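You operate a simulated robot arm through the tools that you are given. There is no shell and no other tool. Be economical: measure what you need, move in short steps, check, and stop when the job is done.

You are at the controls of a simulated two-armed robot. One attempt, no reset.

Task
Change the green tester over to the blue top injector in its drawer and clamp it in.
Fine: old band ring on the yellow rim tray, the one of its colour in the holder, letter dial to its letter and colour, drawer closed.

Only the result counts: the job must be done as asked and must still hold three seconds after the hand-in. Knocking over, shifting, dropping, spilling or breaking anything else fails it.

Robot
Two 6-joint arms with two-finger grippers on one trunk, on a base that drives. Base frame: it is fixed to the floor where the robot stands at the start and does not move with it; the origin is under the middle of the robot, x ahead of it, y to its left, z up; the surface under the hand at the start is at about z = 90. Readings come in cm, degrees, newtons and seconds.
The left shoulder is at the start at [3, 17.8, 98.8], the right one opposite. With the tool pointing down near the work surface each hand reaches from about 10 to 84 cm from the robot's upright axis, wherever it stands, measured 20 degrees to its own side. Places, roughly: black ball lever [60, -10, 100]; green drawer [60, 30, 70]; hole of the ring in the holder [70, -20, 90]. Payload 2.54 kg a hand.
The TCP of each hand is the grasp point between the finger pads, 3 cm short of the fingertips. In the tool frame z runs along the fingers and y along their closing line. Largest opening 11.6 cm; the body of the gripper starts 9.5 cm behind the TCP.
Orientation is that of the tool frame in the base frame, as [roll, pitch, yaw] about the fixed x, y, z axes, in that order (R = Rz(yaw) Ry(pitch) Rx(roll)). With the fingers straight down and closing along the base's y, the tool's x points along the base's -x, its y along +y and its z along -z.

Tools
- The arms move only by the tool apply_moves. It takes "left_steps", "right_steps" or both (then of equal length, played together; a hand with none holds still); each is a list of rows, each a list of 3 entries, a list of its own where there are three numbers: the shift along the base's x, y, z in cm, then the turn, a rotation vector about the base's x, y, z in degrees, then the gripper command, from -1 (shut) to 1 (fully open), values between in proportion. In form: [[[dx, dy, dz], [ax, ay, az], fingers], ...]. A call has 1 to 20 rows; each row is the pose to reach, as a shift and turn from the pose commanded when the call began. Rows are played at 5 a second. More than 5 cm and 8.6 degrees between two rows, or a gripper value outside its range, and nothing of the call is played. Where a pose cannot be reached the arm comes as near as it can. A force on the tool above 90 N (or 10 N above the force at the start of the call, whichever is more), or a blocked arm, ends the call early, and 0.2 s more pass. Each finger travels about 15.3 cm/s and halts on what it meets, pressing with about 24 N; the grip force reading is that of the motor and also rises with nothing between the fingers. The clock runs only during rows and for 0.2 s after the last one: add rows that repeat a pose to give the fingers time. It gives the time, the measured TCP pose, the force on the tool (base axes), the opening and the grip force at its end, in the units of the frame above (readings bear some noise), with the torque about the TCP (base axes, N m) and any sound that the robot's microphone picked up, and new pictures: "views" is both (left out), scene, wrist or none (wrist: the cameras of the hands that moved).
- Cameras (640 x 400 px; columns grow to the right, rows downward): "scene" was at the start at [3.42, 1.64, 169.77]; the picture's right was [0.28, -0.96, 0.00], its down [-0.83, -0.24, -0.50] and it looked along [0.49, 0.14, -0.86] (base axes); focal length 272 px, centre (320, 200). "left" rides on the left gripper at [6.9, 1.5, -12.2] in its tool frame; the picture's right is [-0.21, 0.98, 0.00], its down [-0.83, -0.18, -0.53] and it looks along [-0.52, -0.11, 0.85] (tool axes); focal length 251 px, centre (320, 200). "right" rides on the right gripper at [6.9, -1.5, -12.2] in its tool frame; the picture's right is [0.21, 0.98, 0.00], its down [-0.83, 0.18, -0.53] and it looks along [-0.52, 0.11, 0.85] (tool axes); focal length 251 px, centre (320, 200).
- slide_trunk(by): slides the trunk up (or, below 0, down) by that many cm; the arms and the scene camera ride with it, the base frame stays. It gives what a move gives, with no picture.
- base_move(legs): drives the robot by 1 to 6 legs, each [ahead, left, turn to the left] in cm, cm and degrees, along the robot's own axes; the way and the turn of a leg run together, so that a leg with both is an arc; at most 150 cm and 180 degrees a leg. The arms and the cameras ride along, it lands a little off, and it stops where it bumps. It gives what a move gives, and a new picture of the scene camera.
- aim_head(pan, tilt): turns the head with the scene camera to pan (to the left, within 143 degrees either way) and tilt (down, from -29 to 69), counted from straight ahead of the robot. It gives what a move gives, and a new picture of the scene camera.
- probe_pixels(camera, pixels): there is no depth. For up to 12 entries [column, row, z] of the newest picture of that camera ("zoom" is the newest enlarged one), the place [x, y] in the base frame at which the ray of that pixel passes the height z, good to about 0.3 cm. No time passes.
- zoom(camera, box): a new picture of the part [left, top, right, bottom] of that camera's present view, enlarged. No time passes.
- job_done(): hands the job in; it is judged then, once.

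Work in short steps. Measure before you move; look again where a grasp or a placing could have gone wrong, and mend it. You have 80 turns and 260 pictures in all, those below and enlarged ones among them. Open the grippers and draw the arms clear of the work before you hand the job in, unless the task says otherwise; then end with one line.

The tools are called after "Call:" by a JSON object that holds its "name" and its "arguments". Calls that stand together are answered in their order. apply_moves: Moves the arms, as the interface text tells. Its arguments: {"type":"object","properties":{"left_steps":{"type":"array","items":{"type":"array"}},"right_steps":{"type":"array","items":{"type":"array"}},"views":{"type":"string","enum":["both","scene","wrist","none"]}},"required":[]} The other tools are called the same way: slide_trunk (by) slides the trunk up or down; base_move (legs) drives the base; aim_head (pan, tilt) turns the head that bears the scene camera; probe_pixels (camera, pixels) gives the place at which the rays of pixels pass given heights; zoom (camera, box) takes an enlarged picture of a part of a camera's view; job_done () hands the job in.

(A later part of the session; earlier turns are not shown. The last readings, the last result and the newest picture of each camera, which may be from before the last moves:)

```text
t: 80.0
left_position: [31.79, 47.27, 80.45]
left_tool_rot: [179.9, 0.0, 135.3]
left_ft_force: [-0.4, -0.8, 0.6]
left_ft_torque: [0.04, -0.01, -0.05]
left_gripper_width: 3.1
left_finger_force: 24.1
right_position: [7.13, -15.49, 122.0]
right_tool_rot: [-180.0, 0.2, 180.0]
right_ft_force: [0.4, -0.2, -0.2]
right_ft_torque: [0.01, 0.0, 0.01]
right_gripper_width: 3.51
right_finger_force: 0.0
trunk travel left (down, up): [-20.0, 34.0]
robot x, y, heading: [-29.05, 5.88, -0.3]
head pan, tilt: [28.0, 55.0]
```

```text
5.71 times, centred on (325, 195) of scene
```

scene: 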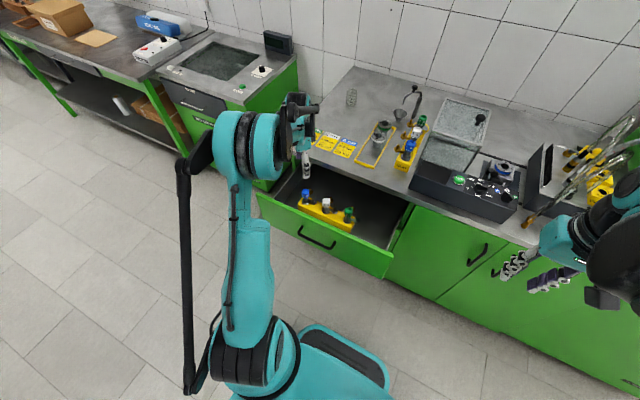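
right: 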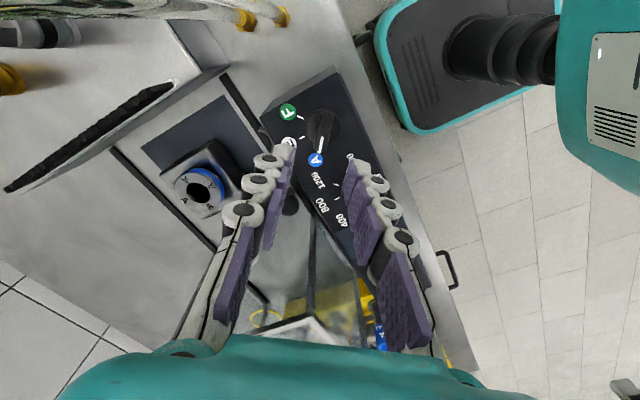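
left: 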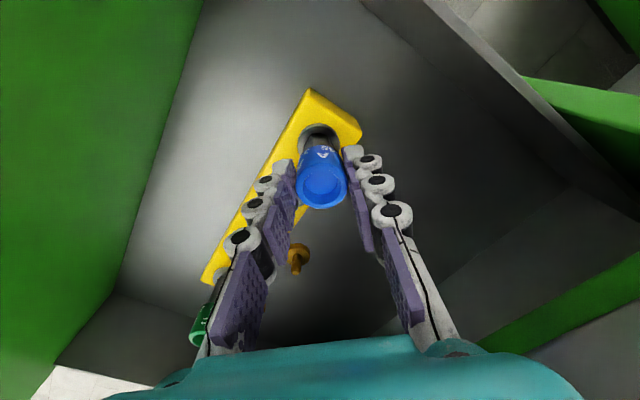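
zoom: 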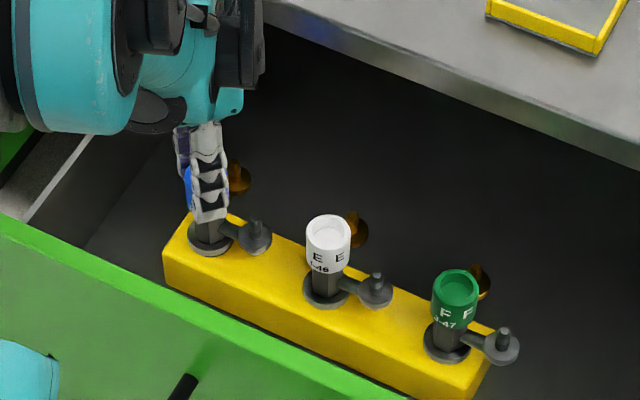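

Cap gripped at 3.10 cm. Lift straight out.

Call:
{"name": "apply_moves", "arguments": {"left_steps": [[[0, 0, 1], [0, 0, 0], -1], [[0, 0, 3], [0, 0, 0], -1], [[0, 0, 6], [0, 0, 0], -1], [[0, 0, 10], [0, 0, 0], -1], [[0, 0, 14.5], [0, 0, 0], -1], [[0, 0, 19], [0, 0, 0], -1], [[0, 0, 23.5], [0, 0, 0], -1], [[0, 0, 28], [0, 0, 0], -1], [[0, 0, 32], [0, 0, 0], -1], [[0, 0, 35], [0, 0, 0], -1]], "views": "both"}}

Call:
{"name": "zoom", "arguments": {"camera": "scene", "box": [260, 90, 360, 230]}}

```text
t: 82.2
left_position: [31.88, 47.27, 115.6]
left_tool_rot: [179.9, 0.0, 135.2]
left_ft_force: [-1.3, -0.2, -2.7]
left_ft_torque: [0.02, -0.01, 0.02]
left_gripper_width: 3.11
left_finger_force: 24.2
right_position: [7.02, -15.52, 122.01]
right_tool_rot: [-180.0, 0.1, -179.9]
right_ft_force: [0.1, -0.2, -0.4]
right_ft_torque: [-0.01, 0.01, 0.03]
right_gripper_width: 3.51
right_finger_force: 0.1
trunk travel left (down, up): [-20.0, 34.0]
robot x, y, heading: [-28.75, 5.81, -0.0]
head pan, tilt: [28.0, 55.0]
```

scene: 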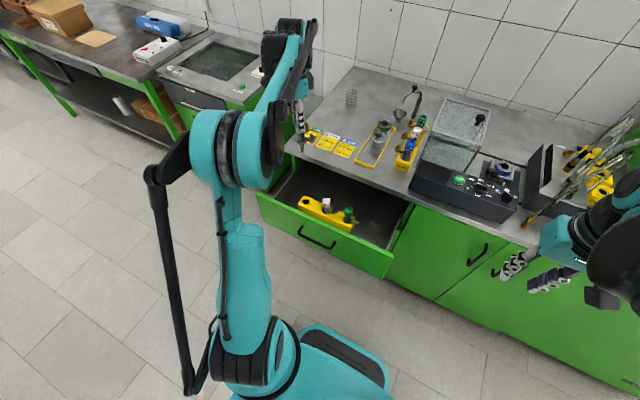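
left: 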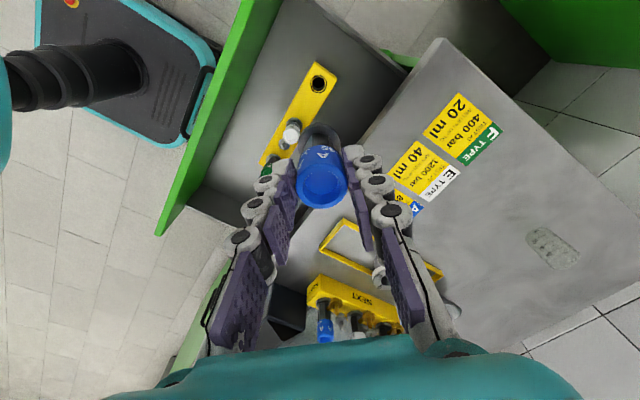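

```text
2.86 times, centred on (310, 160) of scene
```

zoom: 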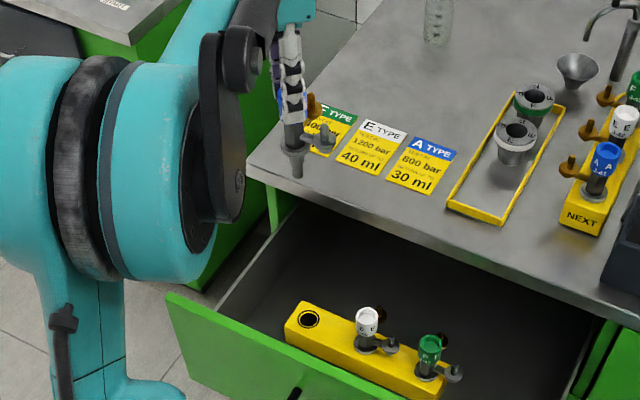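

The injector (collar, side arms, short plug) is out. To close the drawer I'll push its handle bar with the closed right fingers. First shift the base left 10 and bring the right hand in front of the handle, at height.

Call:
{"name": "base_move", "arguments": {"legs": [[0, 10, 0]]}}

Call:
{"name": "apply_moves", "arguments": {"right_steps": [[[0, 4.8, 0], [0, 0, 0], -1], [[0, 9.6, 0], [0, 0, 0], -1], [[0, 14.4, 0], [0, 0, 0], -1], [[0, 19.2, 0], [0, 0, 0], -1], [[0, 24, 0], [0, 0, 0], -1], [[0, 28.8, 0], [0, 0, 0], -1], [[0, 33.5, 0], [0, 0, 0], -1], [[0, 33.5, -4], [0, 0, 0], -1], [[0, 33.5, -8.5], [0, 0, 0], -1], [[0, 33.5, -13], [0, 0, 0], -1], [[0, 33.5, -17], [0, 0, 0], -1]], "views": "both"}}

```text
t: 83.3
left_position: [31.79, 57.37, 115.52]
left_tool_rot: [-179.9, 0.1, 135.2]
left_ft_force: [0.0, 0.0, -3.0]
left_ft_torque: [-0.05, 0.01, 0.03]
left_gripper_width: 3.09
left_finger_force: 23.4
right_position: [7.09, -5.43, 122.06]
right_tool_rot: [180.0, 0.1, 180.0]
right_ft_force: [-0.8, 1.4, 0.1]
right_ft_torque: [-0.03, 0.0, 0.01]
right_gripper_width: 3.46
right_finger_force: 0.1
trunk travel left (down, up): [-20.0, 34.0]
robot x, y, heading: [-28.67, 15.8, 0.1]
head pan, tilt: [28.0, 55.0]
```

scene: 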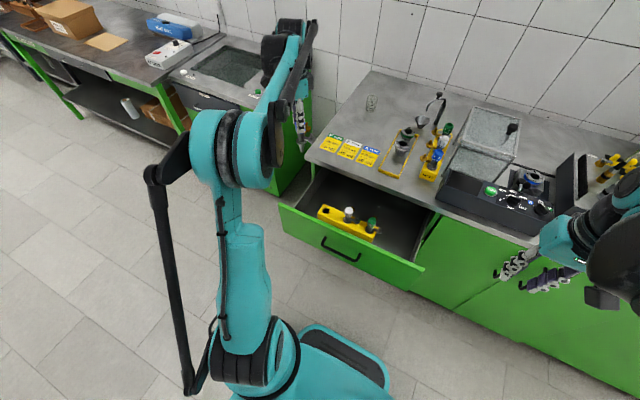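

```text
t: 85.7
left_position: [31.89, 57.3, 115.51]
left_tool_rot: [180.0, 0.0, 135.2]
left_ft_force: [0.5, 0.5, -4.0]
left_ft_torque: [0.0, 0.04, 0.0]
left_gripper_width: 3.11
left_finger_force: 24.1
right_position: [7.04, 28.1, 104.96]
right_tool_rot: [-180.0, 0.0, -179.9]
right_ft_force: [0.2, 0.6, -0.4]
right_ft_torque: [-0.01, 0.01, -0.03]
right_gripper_width: 0.0
right_finger_force: 24.0
trunk travel left (down, up): [-20.0, 34.0]
robot x, y, heading: [-28.86, 16.37, -0.1]
head pan, tilt: [28.0, 55.0]
```

scene: 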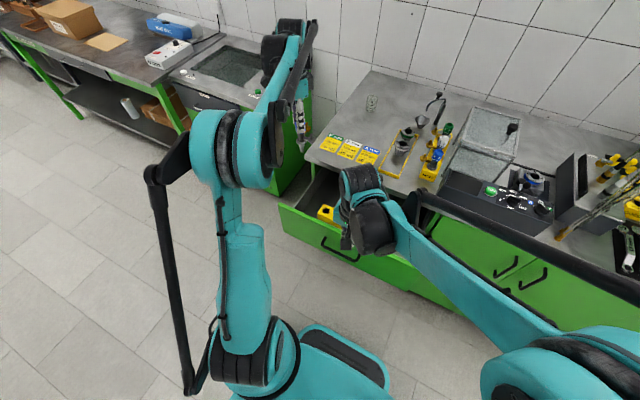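
right: 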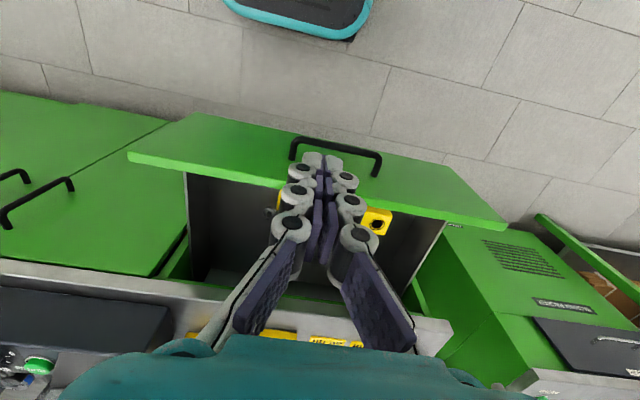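

Probe the bar's outer edge at z≈79 to be sure the fingers descend in front of it.

Call:
{"name": "probe_pixels", "arguments": {"camera": "right", "pixels": [[296, 140, 79.3], [335, 141, 79.3], [375, 156, 79.3], [320, 120, 88], [300, 185, 88]]}}

```text
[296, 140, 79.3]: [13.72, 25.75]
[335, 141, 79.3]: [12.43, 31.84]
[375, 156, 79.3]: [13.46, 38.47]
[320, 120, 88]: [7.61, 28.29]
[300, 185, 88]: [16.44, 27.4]
```

Bar at x≈13; the hand at x=7 descends clear of it. Lower to TCP z≈80.

Call:
{"name": "apply_moves", "arguments": {"right_steps": [[[0, 1.5, -4.5], [0, 0, 0], -1], [[0, 2, -9], [0, 0, 0], -1], [[0, 2, -13.5], [0, 0, 0], -1], [[0, 2, -18], [0, 0, 0], -1], [[0, 2, -22], [0, 0, 0], -1], [[0, 2, -25], [0, 0, 0], -1], [[1.5, 2, -25], [0, 0, 0], -1], [[1.5, 2, -25], [0, 0, 0], -1]], "views": "both"}}

```text
t: 87.5
left_position: [31.9, 57.36, 115.45]
left_tool_rot: [-180.0, 0.1, 135.2]
left_ft_force: [0.0, 0.6, -2.7]
left_ft_torque: [0.02, 0.0, 0.0]
left_gripper_width: 3.11
left_finger_force: 24.2
right_position: [8.8, 29.95, 79.98]
right_tool_rot: [180.0, 0.1, -180.0]
right_ft_force: [0.2, -0.3, -0.4]
right_ft_torque: [0.03, -0.02, 0.01]
right_gripper_width: 0.0
right_finger_force: 24.2
trunk travel left (down, up): [-20.0, 34.0]
robot x, y, heading: [-28.6, 16.05, 0.1]
head pan, tilt: [28.0, 55.0]
```

scene: 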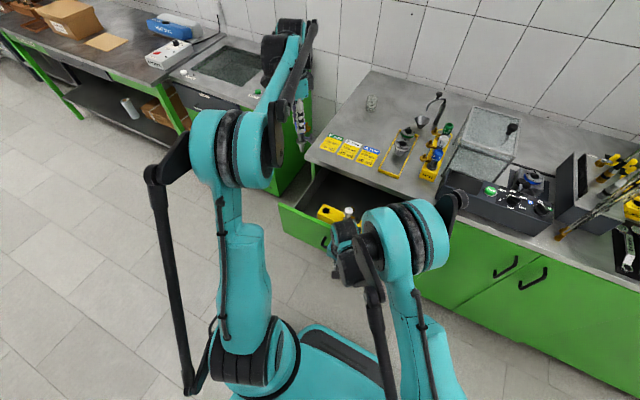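
right: 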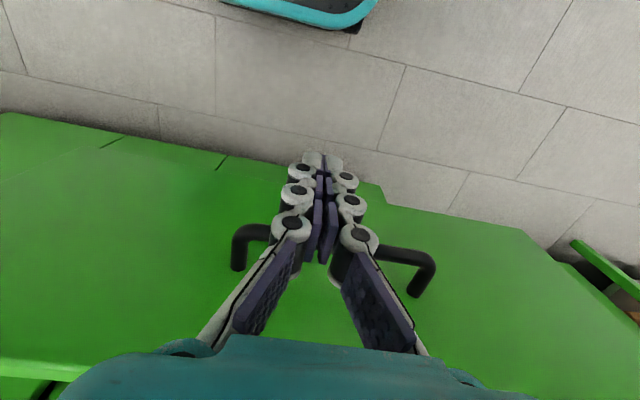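

Fingers are in front of the bar. Push by driving forward 25.5 cm.

Call:
{"name": "base_move", "arguments": {"legs": [[15, 0, 0], [10.5, 0, 0]]}}

```text
t: 89.7
left_position: [57.19, 57.69, 115.49]
left_tool_rot: [180.0, 0.0, 135.6]
left_ft_force: [0.8, 0.1, -2.5]
left_ft_torque: [0.01, 0.05, -0.03]
left_gripper_width: 3.08
left_finger_force: 23.8
right_position: [34.24, 30.27, 79.94]
right_tool_rot: [-180.0, -0.1, -179.6]
right_ft_force: [-0.1, 0.0, 0.1]
right_ft_torque: [0.01, 0.0, 0.03]
right_gripper_width: 0.01
right_finger_force: 28.5
trunk travel left (down, up): [-20.0, 34.0]
robot x, y, heading: [-3.51, 16.09, 0.5]
head pan, tilt: [28.0, 55.0]
```

scene: 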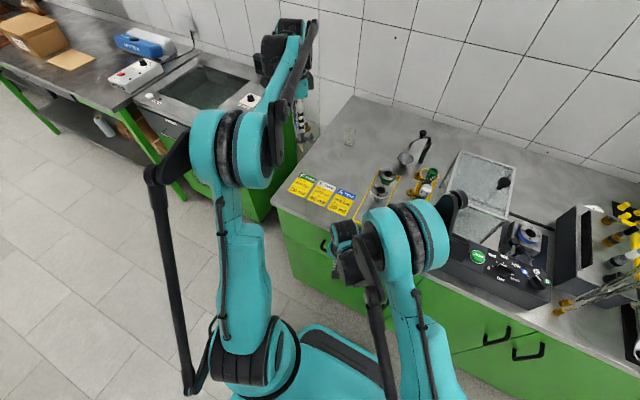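

Nearly closed. Push the remaining distance with the arm in small steps until it stops.

Call:
{"name": "apply_moves", "arguments": {"right_steps": [[[0.4, 0, 0], [0, 0, 0], -1], [[0.8, 0, 0], [0, 0, 0], -1], [[1.2, 0, 0], [0, 0, 0], -1], [[1.5, 0, 0], [0, 0, 0], -1], [[1.5, 0, 0], [0, 0, 0], -1]], "views": "none"}}

```text
t: 90.9
left_position: [57.03, 57.76, 115.5]
left_tool_rot: [179.9, 0.0, 135.7]
left_ft_force: [-0.3, -0.9, -2.2]
left_ft_torque: [0.06, -0.03, 0.01]
left_gripper_width: 3.13
left_finger_force: 23.8
right_position: [35.69, 30.23, 80.19]
right_tool_rot: [180.0, 0.1, -179.7]
right_ft_force: [0.4, 0.1, 0.3]
right_ft_torque: [-0.01, 0.0, -0.01]
right_gripper_width: 0.02
right_finger_force: 28.5
trunk travel left (down, up): [-20.0, 34.0]
robot x, y, heading: [-3.37, 15.94, 0.4]
head pan, tilt: [28.0, 55.0]
```

No stop felt yet; continue in small steps.

Call:
{"name": "apply_moves", "arguments": {"right_steps": [[[0.3, 0, 0], [0, 0, 0], -1], [[0.6, 0, 0], [0, 0, 0], -1], [[0.9, 0, 0], [0, 0, 0], -1], [[0.9, 0, 0], [0, 0, 0], -1]], "views": "wrist"}}

```text
t: 91.9
left_position: [56.77, 57.84, 115.63]
left_tool_rot: [-180.0, 0.2, 135.6]
left_ft_force: [0.1, 0.0, -2.9]
left_ft_torque: [0.02, 0.01, -0.03]
left_gripper_width: 3.08
left_finger_force: 23.7
right_position: [36.0, 30.26, 80.09]
right_tool_rot: [-179.9, -0.2, -179.4]
right_ft_force: [-44.8, -0.8, -20.0]
right_ft_torque: [-0.03, 0.77, -0.02]
right_gripper_width: 0.6
right_finger_force: 28.4
trunk travel left (down, up): [-20.0, 34.0]
robot x, y, heading: [-3.4, 16.26, 0.1]
head pan, tilt: [28.0, 55.0]
```

right: 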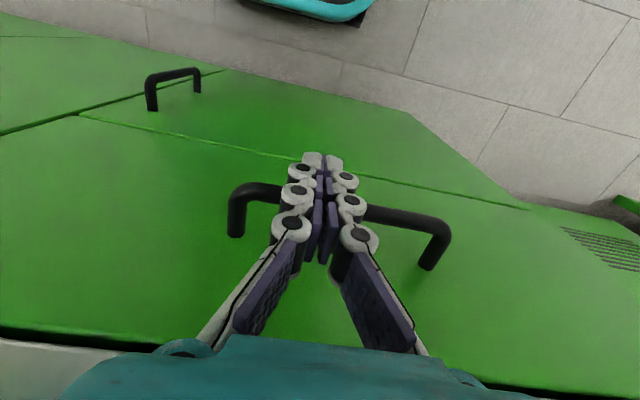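

Stopped at 45 N: drawer closed. Back off, raise the right hand, and raise the left hand.

Call:
{"name": "apply_moves", "arguments": {"right_steps": [[[-2, 0, 0], [0, 0, 0], -1], [[-6, 0, 0], [0, 0, 0], -1], [[-10, 0, 0], [0, 0, 0], -1], [[-10, 0, 4.5], [0, 0, 0], -1], [[-10, 0, 9], [0, 0, 0], -1], [[-10, 0, 13.5], [0, 0, 0], -1], [[-10, 0, 18], [0, 0, 0], -1], [[-10, 0, 22.5], [0, 0, 0], -1], [[-10, 0, 27], [0, 0, 0], -1], [[-10, -4, 29], [0, 0, 0], -1], [[-10, -8, 31], [0, 0, 0], -1], [[-10, -12, 32], [0, 0, 0], -1]], "left_steps": [[[0, 0, 0], [0, 0, 0], -1], [[0, 0, 0], [0, 0, 0], -1], [[0, 0, 0], [0, 0, 0], -1], [[0, 0, 2], [0, 0, 0], -1], [[0, 0, 4], [0, 0, 0], -1], [[0, 0, 6], [0, 0, 0], -1], [[0, 0, 8], [0, 0, 0], -1], [[0, 0, 9], [0, 0, 0], -1], [[0, 0, 10], [0, 0, 0], -1], [[0, 0, 11], [0, 0, 0], -1], [[0, 0, 12], [0, 0, 0], -1], [[0, 0, 12], [0, 0, 0], -1]], "views": "scene"}}

Call:
{"name": "zoom", "arguments": {"camera": "scene", "box": [250, 170, 450, 310]}}

```text
t: 94.5
left_position: [56.96, 57.6, 127.66]
left_tool_rot: [179.9, -0.1, 135.5]
left_ft_force: [-0.8, 0.1, -2.5]
left_ft_torque: [0.04, -0.05, 0.02]
left_gripper_width: 3.09
left_finger_force: 23.9
right_position: [26.48, 18.1, 112.26]
right_tool_rot: [179.8, 0.1, -179.6]
right_ft_force: [0.0, -0.6, 0.2]
right_ft_torque: [0.04, 0.0, -0.01]
right_gripper_width: 0.01
right_finger_force: 27.8
right hand out of reach, approached as far as the arm can: row 2, 3
trunk travel left (down, up): [-20.0, 34.0]
robot x, y, heading: [-3.36, 15.91, 0.6]
head pan, tilt: [28.0, 55.0]
```

scene: 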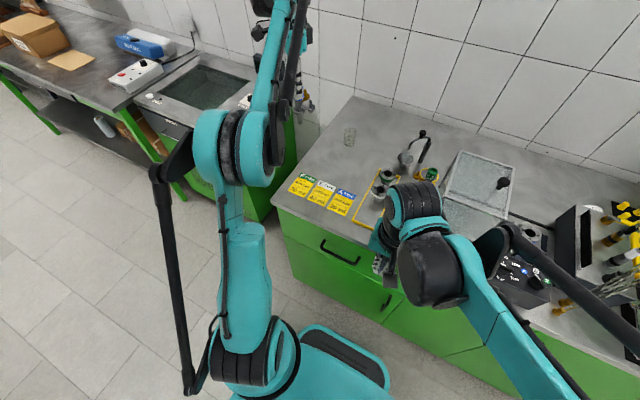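

```text
2.86 times, centred on (350, 240) of scene
```

zoom: 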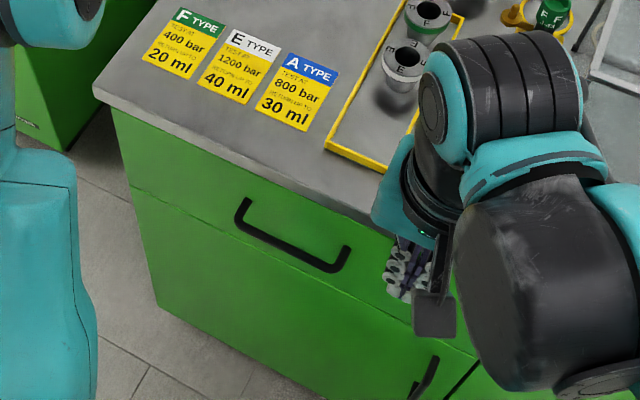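

Drawer is shut flush. Drive right 36 cm so both hands can serve the holder; aim the head at it.

Call:
{"name": "base_move", "arguments": {"legs": [[0, -36, 0]]}}

Call:
{"name": "aim_head", "arguments": {"pan": 5, "tilt": 55}}

```text
t: 96.8
left_position: [57.29, 21.59, 127.44]
left_tool_rot: [179.9, 0.0, 135.7]
left_ft_force: [0.1, 0.1, -2.4]
left_ft_torque: [0.04, 0.02, -0.01]
left_gripper_width: 3.09
left_finger_force: 24.0
right_position: [26.92, -18.08, 112.09]
right_tool_rot: [180.0, 0.1, -179.5]
right_ft_force: [0.4, -0.5, 0.2]
right_ft_torque: [0.02, 0.05, 0.02]
right_gripper_width: 0.01
right_finger_force: 28.4
trunk travel left (down, up): [-20.0, 34.0]
robot x, y, heading: [-2.81, -19.81, 0.6]
head pan, tilt: [28.0, 55.0]
```

scene: 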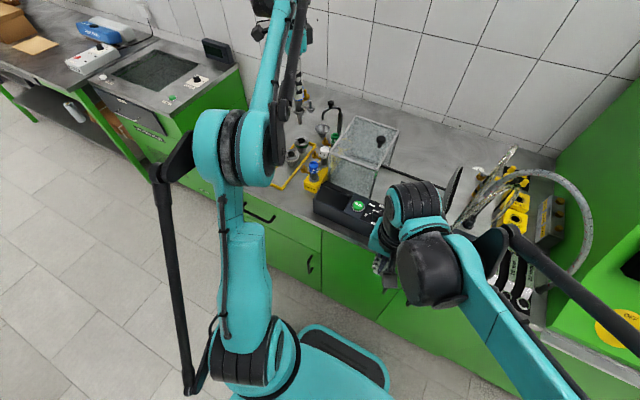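

```text
t: 97.7
left_position: [57.27, 21.62, 127.47]
left_tool_rot: [179.9, 0.0, 135.7]
left_ft_force: [-0.4, -0.5, -2.3]
left_ft_torque: [0.03, 0.02, 0.02]
left_gripper_width: 3.11
left_finger_force: 24.2
right_position: [26.77, -17.89, 112.09]
right_tool_rot: [-179.9, 0.1, -179.6]
right_ft_force: [0.2, -0.1, -0.4]
right_ft_torque: [0.0, 0.01, -0.03]
right_gripper_width: 0.0
right_finger_force: 29.0
trunk travel left (down, up): [-20.0, 34.0]
robot x, y, heading: [-2.92, -20.05, 0.4]
head pan, tilt: [5.0, 55.0]
```

scene: 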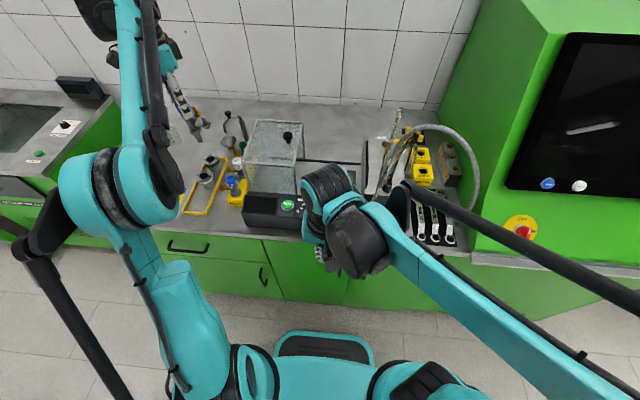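

Move the right hand aside and carry the injector over to above the holder, turning it +90° so its side arms end up away from the fork's sweep.

Call:
{"name": "apply_moves", "arguments": {"left_steps": [[[0, -2, 0], [0, 0, 8], -1], [[0.5, -6, 0], [0, 0, 16], -1], [[1, -10, 0], [0, 0, 24], -1], [[2, -14.5, 0], [0, 0, 32], -1], [[3, -19, 0], [0, 0, 40], -1], [[4, -23.5, 0], [0, 0, 48], -1], [[5, -28, 0], [0, 0, 56], -1], [[6, -32.5, 0], [0, 0, 64], -1], [[7, -36.5, 0], [0, 0, 72], -1], [[8.2, -40.5, 0], [0, 0, 80], -1], [[8.2, -40.5, 0], [0, 0, 88], -1], [[8.2, -40.5, 0], [0, 0, 89.4], -1]], "right_steps": [[[0, -4.5, 0], [0, 0, 0], -1], [[0, -9, 0], [0, 0, 0], -1], [[0, -13.5, 0], [0, 0, 0], -1], [[0, -18, 0], [0, 0, 0], -1], [[0, -22, 0], [0, 0, 0], -1], [[0, -22, 0], [0, 0, 0], -1], [[0, -22, 0], [0, 0, 0], -1], [[0, -22, 0], [0, 0, 0], -1], [[0, -22, 0], [0, 0, 0], -1], [[0, -22, 0], [0, 0, 0], -1], [[0, -22, 0], [0, 0, 0], -1], [[0, -22, 0], [0, 0, 0], -1]], "views": "both"}}

Call:
{"name": "zoom", "arguments": {"camera": "scene", "box": [240, 80, 400, 240]}}

Call:
{"name": "zoom", "arguments": {"camera": "left", "box": [230, 50, 430, 210]}}

```text
t: 100.3
left_position: [65.32, -18.98, 127.14]
left_tool_rot: [179.8, 0.1, -134.8]
left_ft_force: [0.4, 0.4, -2.8]
left_ft_torque: [-0.01, 0.09, -0.02]
left_gripper_width: 3.08
left_finger_force: 23.7
left hand out of reach, approached as far as the arm can: row 10, 11, 12
right_position: [26.67, -40.09, 112.02]
right_tool_rot: [179.9, 0.0, -179.5]
right_ft_force: [0.6, 0.8, -0.3]
right_ft_torque: [0.01, 0.05, 0.04]
right_gripper_width: 0.0
right_finger_force: 28.7
trunk travel left (down, up): [-20.0, 34.0]
robot x, y, heading: [-3.22, -20.21, 0.6]
head pan, tilt: [5.0, 55.0]
```

scene: 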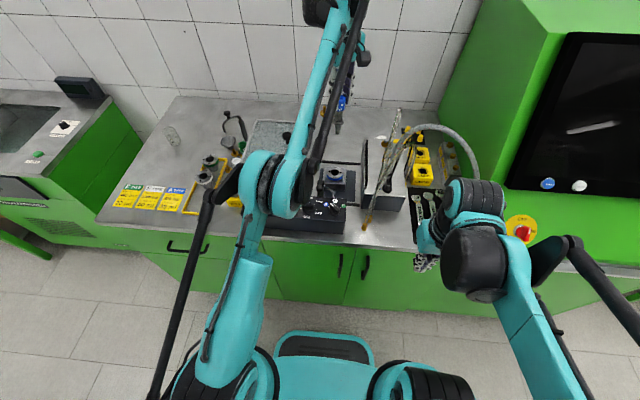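
right: 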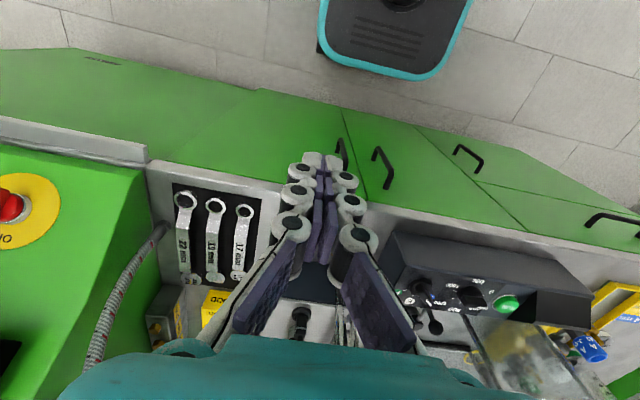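
left: 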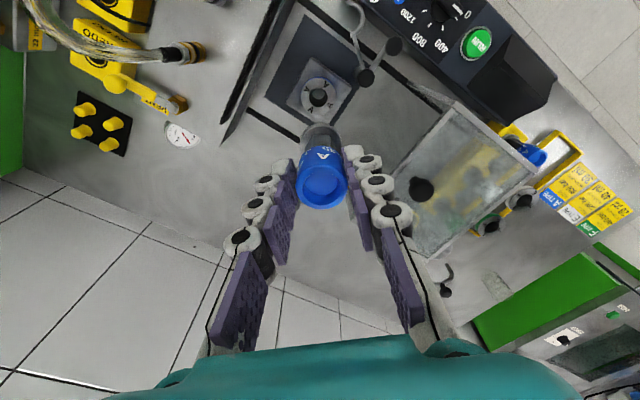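

```text
2.50 times, centred on (320, 160) of scene
```

zoom: 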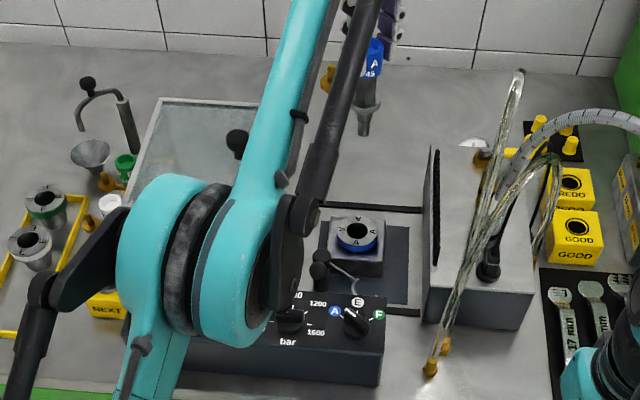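

```text
2.50 times, centred on (330, 130) of left
```

zoom: 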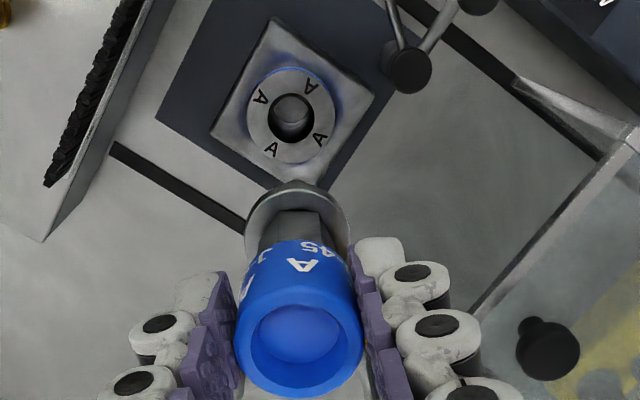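

Hole seen at left px (318,96), nearly under the injector. Descend to z≈110 for a closer alignment check.

Call:
{"name": "apply_moves", "arguments": {"left_steps": [[[0.2, 0, -4.5], [0, 0, 0], -1], [[0.2, 0, -9], [0, 0, 0], -1], [[0.2, 0, -13.5], [0, 0, 0], -1], [[0.2, 0, -16.5], [0, 0, 0], -1], [[0.2, 0, -16.5], [0, 0, 0], -1]], "views": "both"}}

Call:
{"name": "zoom", "arguments": {"camera": "scene", "box": [290, 110, 370, 210]}}

Call:
{"name": "zoom", "arguments": {"camera": "left", "box": [230, 70, 410, 210]}}

```text
t: 101.5
left_position: [65.37, -18.82, 110.77]
left_tool_rot: [179.9, 0.2, -134.9]
left_ft_force: [0.2, -1.0, -2.4]
left_ft_torque: [-0.02, 0.03, 0.01]
left_gripper_width: 3.11
left_finger_force: 24.0
right_position: [26.6, -40.07, 111.98]
right_tool_rot: [179.9, 0.1, -179.6]
right_ft_force: [0.0, -0.2, 0.2]
right_ft_torque: [0.0, -0.01, 0.0]
right_gripper_width: 0.0
right_finger_force: 29.3
trunk travel left (down, up): [-20.0, 34.0]
robot x, y, heading: [-3.0, -20.34, 0.5]
head pan, tilt: [5.0, 55.0]
```

scene: 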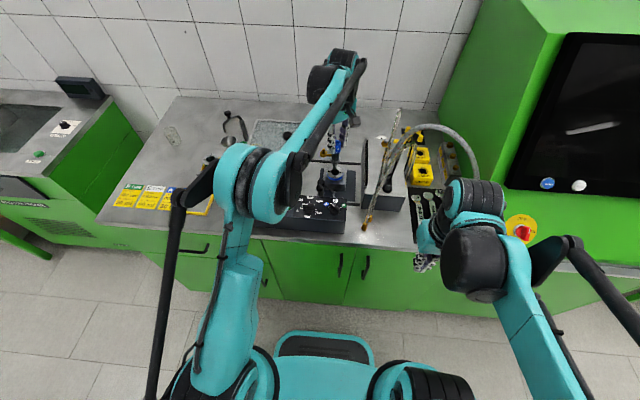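
left: 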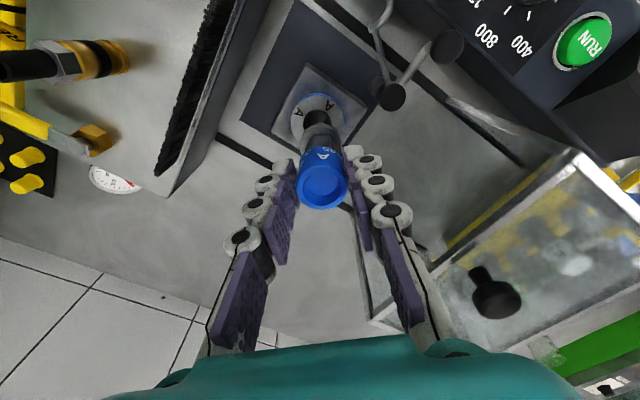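

```text
4.00 times, centred on (330, 160) of scene
```

zoom: 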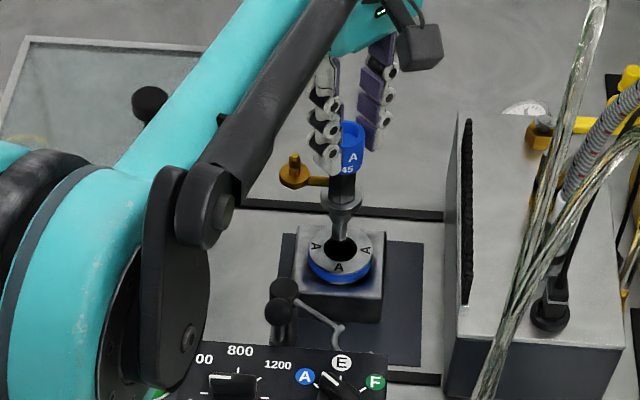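

```text
2.86 times, centred on (320, 140) of left
```

zoom: 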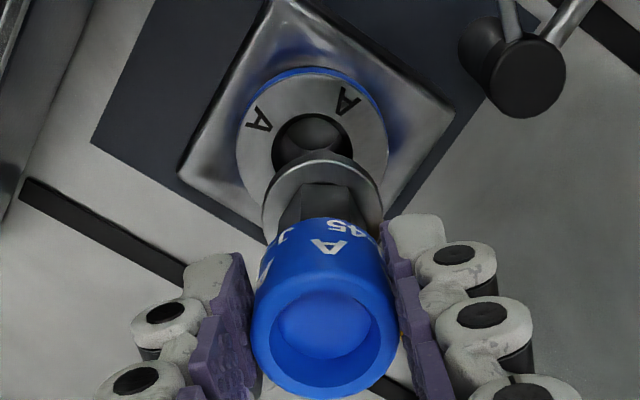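

Estimates agree: shift (+0.35,-0.1), then lower towards seating (expected TCP ≈104), checking force.

Call:
{"name": "apply_moves", "arguments": {"left_steps": [[[0.35, -0.1, 0], [0, 0, 0], -1], [[0.35, -0.1, -1.5], [0, 0, 0], -1], [[0.35, -0.1, -3], [0, 0, 0], -1], [[0.35, -0.1, -4], [0, 0, 0], -1], [[0.35, -0.1, -4], [0, 0, 0], -1]], "views": "wrist"}}

Call:
{"name": "zoom", "arguments": {"camera": "scene", "box": [300, 130, 370, 200]}}

Call:
{"name": "zoom", "arguments": {"camera": "left", "box": [230, 70, 410, 210]}}

```text
t: 102.7
left_position: [65.78, -18.99, 106.78]
left_tool_rot: [179.8, 0.0, -134.9]
left_ft_force: [0.1, -1.1, -3.0]
left_ft_torque: [-0.06, -0.03, 0.0]
left_gripper_width: 3.11
left_finger_force: 23.9
right_position: [26.62, -39.96, 112.08]
right_tool_rot: [179.9, 0.1, -179.5]
right_ft_force: [1.0, -0.1, 0.1]
right_ft_torque: [-0.03, 0.01, -0.01]
right_gripper_width: 0.01
right_finger_force: 28.7
trunk travel left (down, up): [-20.0, 34.0]
robot x, y, heading: [-2.67, -20.29, 0.6]
head pan, tilt: [5.0, 55.0]
```

left: 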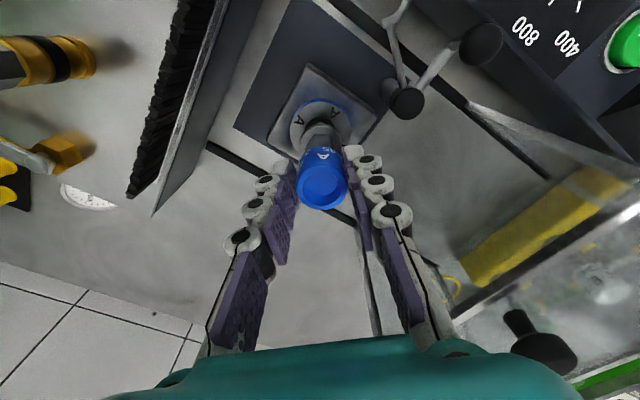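

```text
5.71 times, centred on (335, 165) of scene
```

zoom: 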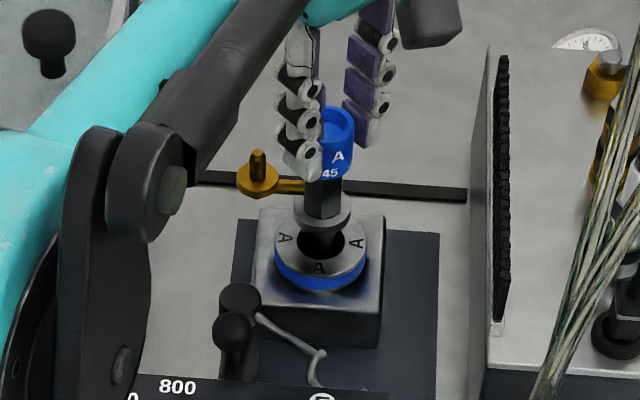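

```text
2.86 times, centred on (320, 140) of left
```

zoom: 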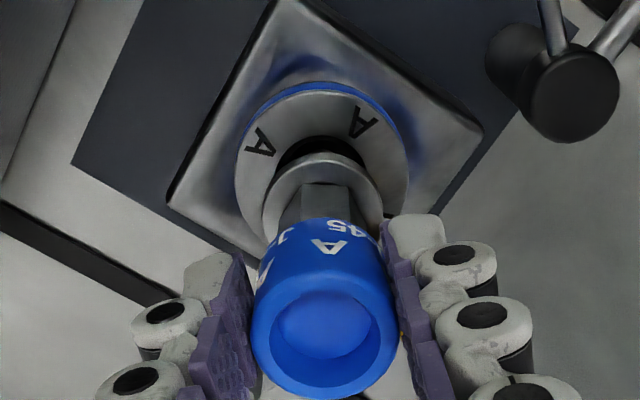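

Collar and ring are concentric. Continue down gently to seat.

Call:
{"name": "apply_moves", "arguments": {"left_steps": [[[0, 0, -0.8], [0, 0, 0], -1], [[0, 0, -1.6], [0, 0, 0], -1], [[0, 0, -2.2], [0, 0, 0], -1], [[0, 0, -2.6], [0, 0, 0], -1], [[0, 0, -2.6], [0, 0, 0], -1]], "views": "none"}}

Call:
{"name": "zoom", "arguments": {"camera": "scene", "box": [300, 130, 370, 200]}}

```text
t: 103.9
left_position: [65.68, -18.98, 104.22]
left_tool_rot: [179.9, 0.1, -135.0]
left_ft_force: [2.5, -1.4, 1.9]
left_ft_torque: [0.0, -0.17, -0.05]
left_gripper_width: 3.09
left_finger_force: 24.2
right_position: [26.7, -40.19, 112.05]
right_tool_rot: [-180.0, 0.1, -179.5]
right_ft_force: [0.2, -0.2, -1.2]
right_ft_torque: [-0.01, -0.02, -0.02]
right_gripper_width: 0.0
right_finger_force: 28.7
trunk travel left (down, up): [-20.0, 34.0]
robot x, y, heading: [-2.94, -20.17, 0.4]
head pan, tilt: [5.0, 55.0]
```

```text
5.71 times, centred on (335, 165) of scene
5 turns are left
```

zoom: 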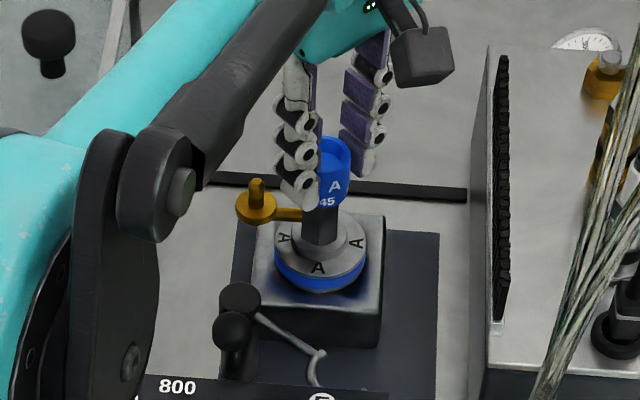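

Collar seated on the ring. Few turns remain, so I batch: release the injector, lift and draw the left hand away, then bring the closed right fingers to hover on the trailing (+y) side of the ball lever and look.

Call:
{"name": "apply_moves", "arguments": {"left_steps": [[[0, 0, -0.15], [0, 0, 0], -1], [[0, 0, -0.1], [0, 0, 0], -0.4], [[0, 0, -0.1], [0, 0, 0], -0.15], [[0, 0, -0.1], [0, 0, 0], -0.15], [[0, 0, 3], [0, 0, 0], -0.15], [[0, 0, 7.5], [0, 0, 0], -0.15], [[0, 0, 12], [0, 0, 0], -0.15], [[0, 0, 16.5], [0, 0, 0], -0.15], [[-2.4, 4.2, 17], [0, 0, 0], -0.15], [[-4.8, 8.4, 17], [0, 0, 0], -0.15], [[-7.2, 12.6, 17], [0, 0, 0], -0.15], [[-9.6, 16.8, 17], [0, 0, 0], -0.15], [[-12, 21, 17], [0, 0, 0], -0.15], [[-14.4, 25.2, 17], [0, 0, 0], -0.15], [[-16.8, 29.4, 17], [0, 0, 0], -0.15], [[-19.2, 33.6, 17], [0, 0, 0], -0.15]], "views": "none"}}

Call:
{"name": "apply_moves", "arguments": {"right_steps": [[[0, 4.7, 0], [0, 0, 0], -1], [[0, 9.4, 0], [0, 0, 0], -1], [[0, 14.1, 0], [0, 0, 0], -1], [[0, 18.8, 0], [0, 0, 0], -1], [[0, 23.5, 0], [0, 0, 0], -1], [[0, 28.3, 0], [0, 0, 0], -1], [[4.8, 28.3, 0], [0, 0, 0], -1], [[9.6, 28.3, 0], [0, 0, 0], -1], [[14.4, 28.3, 0], [0, 0, 0], -1], [[19.2, 28.3, 0], [0, 0, 0], -1], [[24, 28.3, 0], [0, 0, 0], -1], [[28.8, 28.3, -1], [0, 0, 0], -1], [[28.8, 28.3, -4], [0, 0, 0], -1], [[28.8, 28.3, -4], [0, 0, 0], -1]], "views": "both"}}

Call:
{"name": "zoom", "arguments": {"camera": "right", "box": [210, 50, 430, 220]}}

Call:
{"name": "zoom", "arguments": {"camera": "scene", "box": [290, 130, 370, 210]}}

```text
t: 107.3
left_position: [46.46, 14.89, 121.31]
left_tool_rot: [-180.0, -0.1, -135.1]
left_ft_force: [0.2, 0.6, -0.1]
left_ft_torque: [-0.01, -0.03, 0.01]
left_gripper_width: 4.89
left_finger_force: 0.1
right_position: [26.47, -39.95, 112.05]
right_tool_rot: [-180.0, 0.2, -179.5]
right_ft_force: [-0.6, -0.4, 0.1]
right_ft_torque: [-0.04, 0.0, 0.0]
right_gripper_width: 0.01
right_finger_force: 29.2
trunk travel left (down, up): [-20.0, 34.0]
robot x, y, heading: [-3.56, -19.94, 0.3]
head pan, tilt: [5.0, 55.0]
```

```text
t: 110.3
left_position: [46.52, 14.79, 121.34]
left_tool_rot: [179.9, 0.0, -134.9]
left_ft_force: [0.6, 0.2, -0.8]
left_ft_torque: [0.0, 0.02, -0.03]
left_gripper_width: 4.94
left_finger_force: 0.1
right_position: [55.6, -11.78, 107.95]
right_tool_rot: [180.0, 0.1, -179.5]
right_ft_force: [-0.6, 0.7, -0.8]
right_ft_torque: [-0.04, -0.03, 0.0]
right_gripper_width: 0.0
right_finger_force: 28.6
trunk travel left (down, up): [-20.0, 34.0]
robot x, y, heading: [-3.11, -20.1, 0.8]
head pan, tilt: [5.0, 55.0]
```

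scene: 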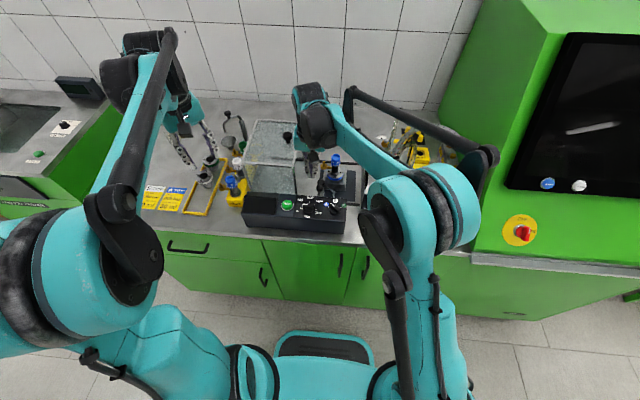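
right: 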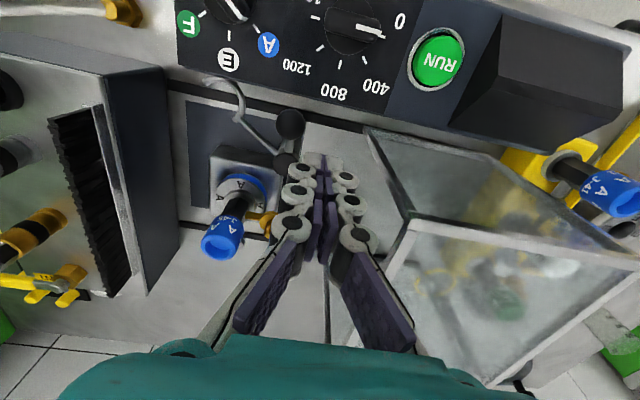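

```text
2.35 times, centred on (320, 135) of right
```

zoom: 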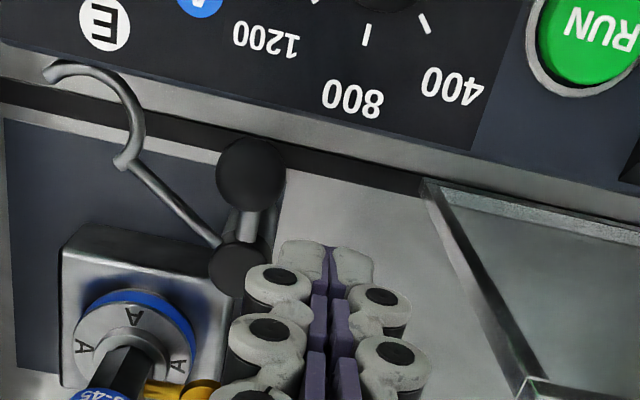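

```text
5.00 times, centred on (330, 170) of scene
4 turns are left
```

zoom: 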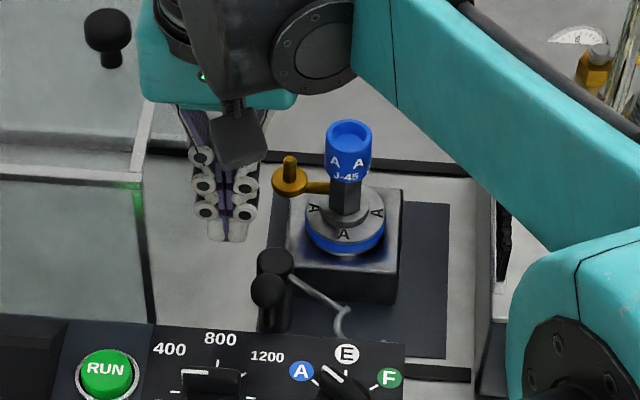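

Injector stands seated with its arms clear. Ball ≈(54.3,-14.4,100.7), post ≈(58.2,-14.6). I lower the fingers behind the ball and sweep it counter-clockwise about the post to ≈260°, then look.

Call:
{"name": "apply_moves", "arguments": {"right_steps": [[[-1.2, 0.2, 0], [0, 0, 0], -1], [[-1.2, 0.2, -3], [0, 0, 0], -1], [[-1.2, 0.2, -5.4], [0, 0, 0], -1], [[-1.2, -0.47, -5.4], [0, 0, 0], -1], [[-1.61, -1.38, -5.4], [0, 0, 0], -1], [[-1.84, -2.52, -5.4], [0, 0, 0], -1], [[-1.77, -3.68, -5.4], [0, 0, 0], -1], [[-1.4, -4.78, -5.4], [0, 0, 0], -1], [[-0.75, -5.75, -5.4], [0, 0, 0], -1], [[-0.2, -6.29, -5.4], [0, 0, 0], -1], [[-0.2, -6.29, -5.4], [0, 0, 0], -1]], "views": "both"}}

Call:
{"name": "zoom", "arguments": {"camera": "right", "box": [210, 80, 430, 250]}}

Call:
{"name": "zoom", "arguments": {"camera": "scene", "box": [290, 130, 370, 210]}}

```text
t: 112.7
left_position: [46.61, 14.69, 121.31]
left_tool_rot: [179.9, 0.1, -134.9]
left_ft_force: [0.1, 0.5, 0.3]
left_ft_torque: [-0.02, -0.01, 0.02]
left_gripper_width: 4.94
left_finger_force: 0.0
right_position: [55.41, -17.95, 102.69]
right_tool_rot: [179.9, 0.1, -179.5]
right_ft_force: [0.2, 0.0, -0.1]
right_ft_torque: [0.0, 0.03, 0.01]
right_gripper_width: 0.0
right_finger_force: 28.7
trunk travel left (down, up): [-20.0, 34.0]
robot x, y, heading: [-3.11, -20.42, 0.9]
head pan, tilt: [5.0, 55.0]
```

scene: 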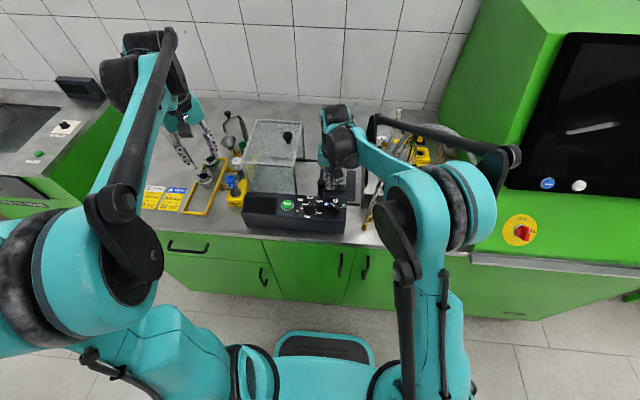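
right: 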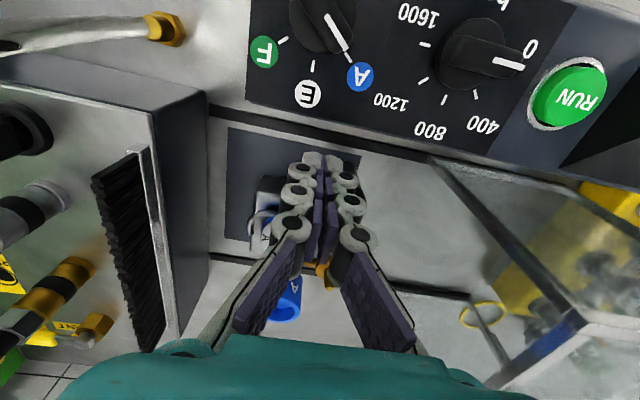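

```text
2.35 times, centred on (320, 165) of right
```

zoom: 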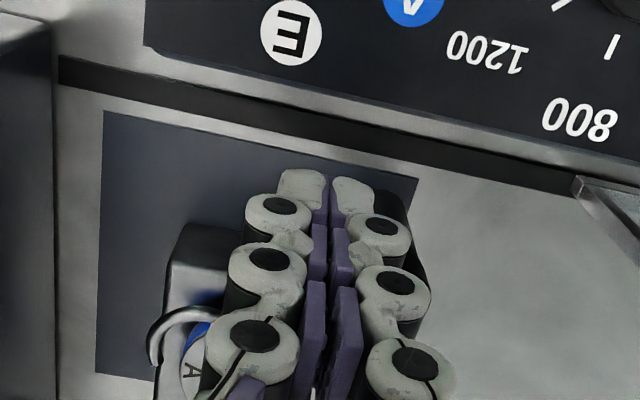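

```text
5.00 times, centred on (330, 170) of scene
3 turns are left
```

zoom: 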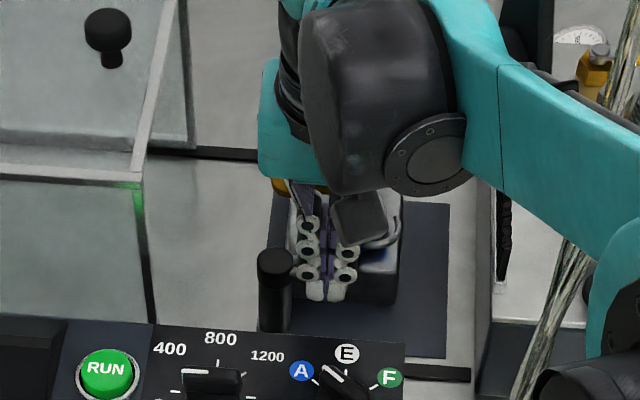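

The fork has swung over the ring (C at zoom (180,330)). Push on to ≈275° in small steps, then back off, lift away and inspect.

Call:
{"name": "apply_moves", "arguments": {"right_steps": [[[0.3, -0.22, 0], [0, 0, 0], -1], [[0.6, -0.4, 0], [0, 0, 0], -1], [[0.8, -0.5, 0], [0, 0, 0], -1], [[1.0, -0.6, 0], [0, 0, 0], -1], [[1.0, -0.6, 0], [0, 0, 0], -1]], "views": "none"}}

Call:
{"name": "apply_moves", "arguments": {"right_steps": [[[-1, 0, 0], [0, 0, 0], -1], [[-1.5, 0, 0], [0, 0, 0], -1], [[-1.5, 0, 4], [0, 0, 0], -1], [[-1.5, 0, 8], [0, 0, 0], -1], [[-3, 0, 12], [0, 0, 0], -1], [[-7, 0, 13], [0, 0, 0], -1], [[-10.5, 0, 13], [0, 0, 0], -1]], "views": "both"}}

Call:
{"name": "zoom", "arguments": {"camera": "right", "box": [220, 70, 420, 250]}}

Call:
{"name": "zoom", "arguments": {"camera": "scene", "box": [300, 140, 370, 210]}}

```text
t: 113.9
left_position: [46.5, 14.83, 121.29]
left_tool_rot: [179.9, 0.0, -135.0]
left_ft_force: [0.2, 0.2, 0.2]
left_ft_torque: [0.0, -0.02, 0.0]
left_gripper_width: 4.92
left_finger_force: 0.0
right_position: [56.39, -18.49, 102.72]
right_tool_rot: [-179.9, 0.1, -179.6]
right_ft_force: [-0.7, 0.3, -0.4]
right_ft_torque: [-0.02, 0.01, 0.01]
right_gripper_width: 0.01
right_finger_force: 28.6
trunk travel left (down, up): [-20.0, 34.0]
robot x, y, heading: [-2.97, -20.08, 0.5]
head pan, tilt: [5.0, 55.0]
```

```text
t: 115.5
left_position: [46.44, 14.81, 121.37]
left_tool_rot: [179.9, 0.0, -134.9]
left_ft_force: [0.1, -0.1, 0.2]
left_ft_torque: [0.02, -0.03, 0.0]
left_gripper_width: 4.93
left_finger_force: 0.1
right_position: [45.8, -18.59, 115.87]
right_tool_rot: [180.0, 0.1, -179.5]
right_ft_force: [0.5, -1.1, 0.7]
right_ft_torque: [0.01, -0.03, -0.01]
right_gripper_width: 0.0
right_finger_force: 27.8
trunk travel left (down, up): [-20.0, 34.0]
robot x, y, heading: [-3.25, -20.35, 0.3]
head pan, tilt: [5.0, 55.0]
```

scene: 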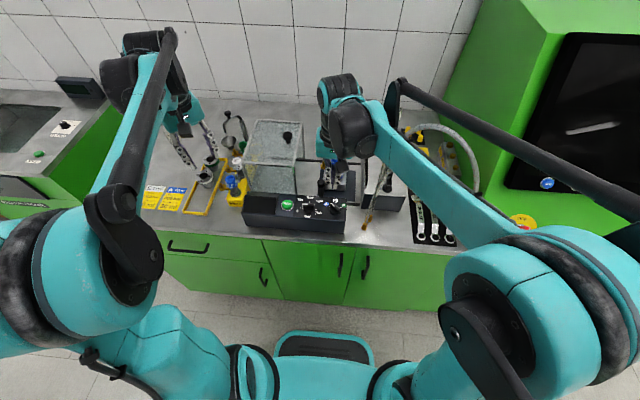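
right: 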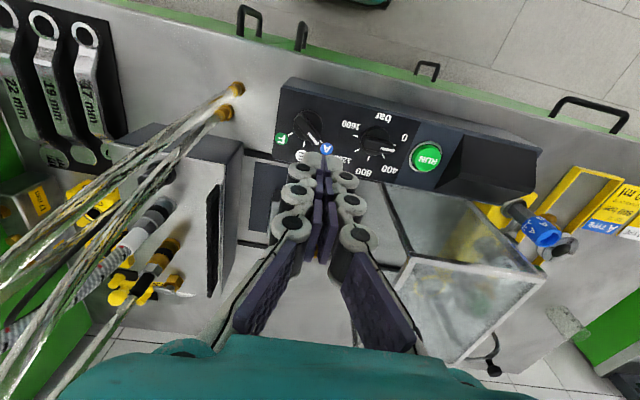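

```text
2.22 times, centred on (320, 160) of right
```

zoom: 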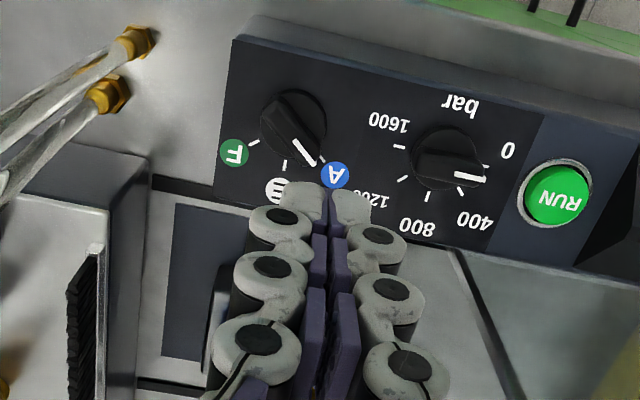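

```text
5.71 times, centred on (335, 175) of scene
2 turns are left
```

zoom: 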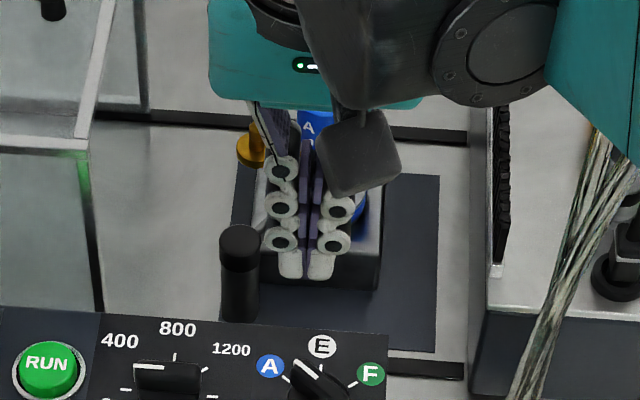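

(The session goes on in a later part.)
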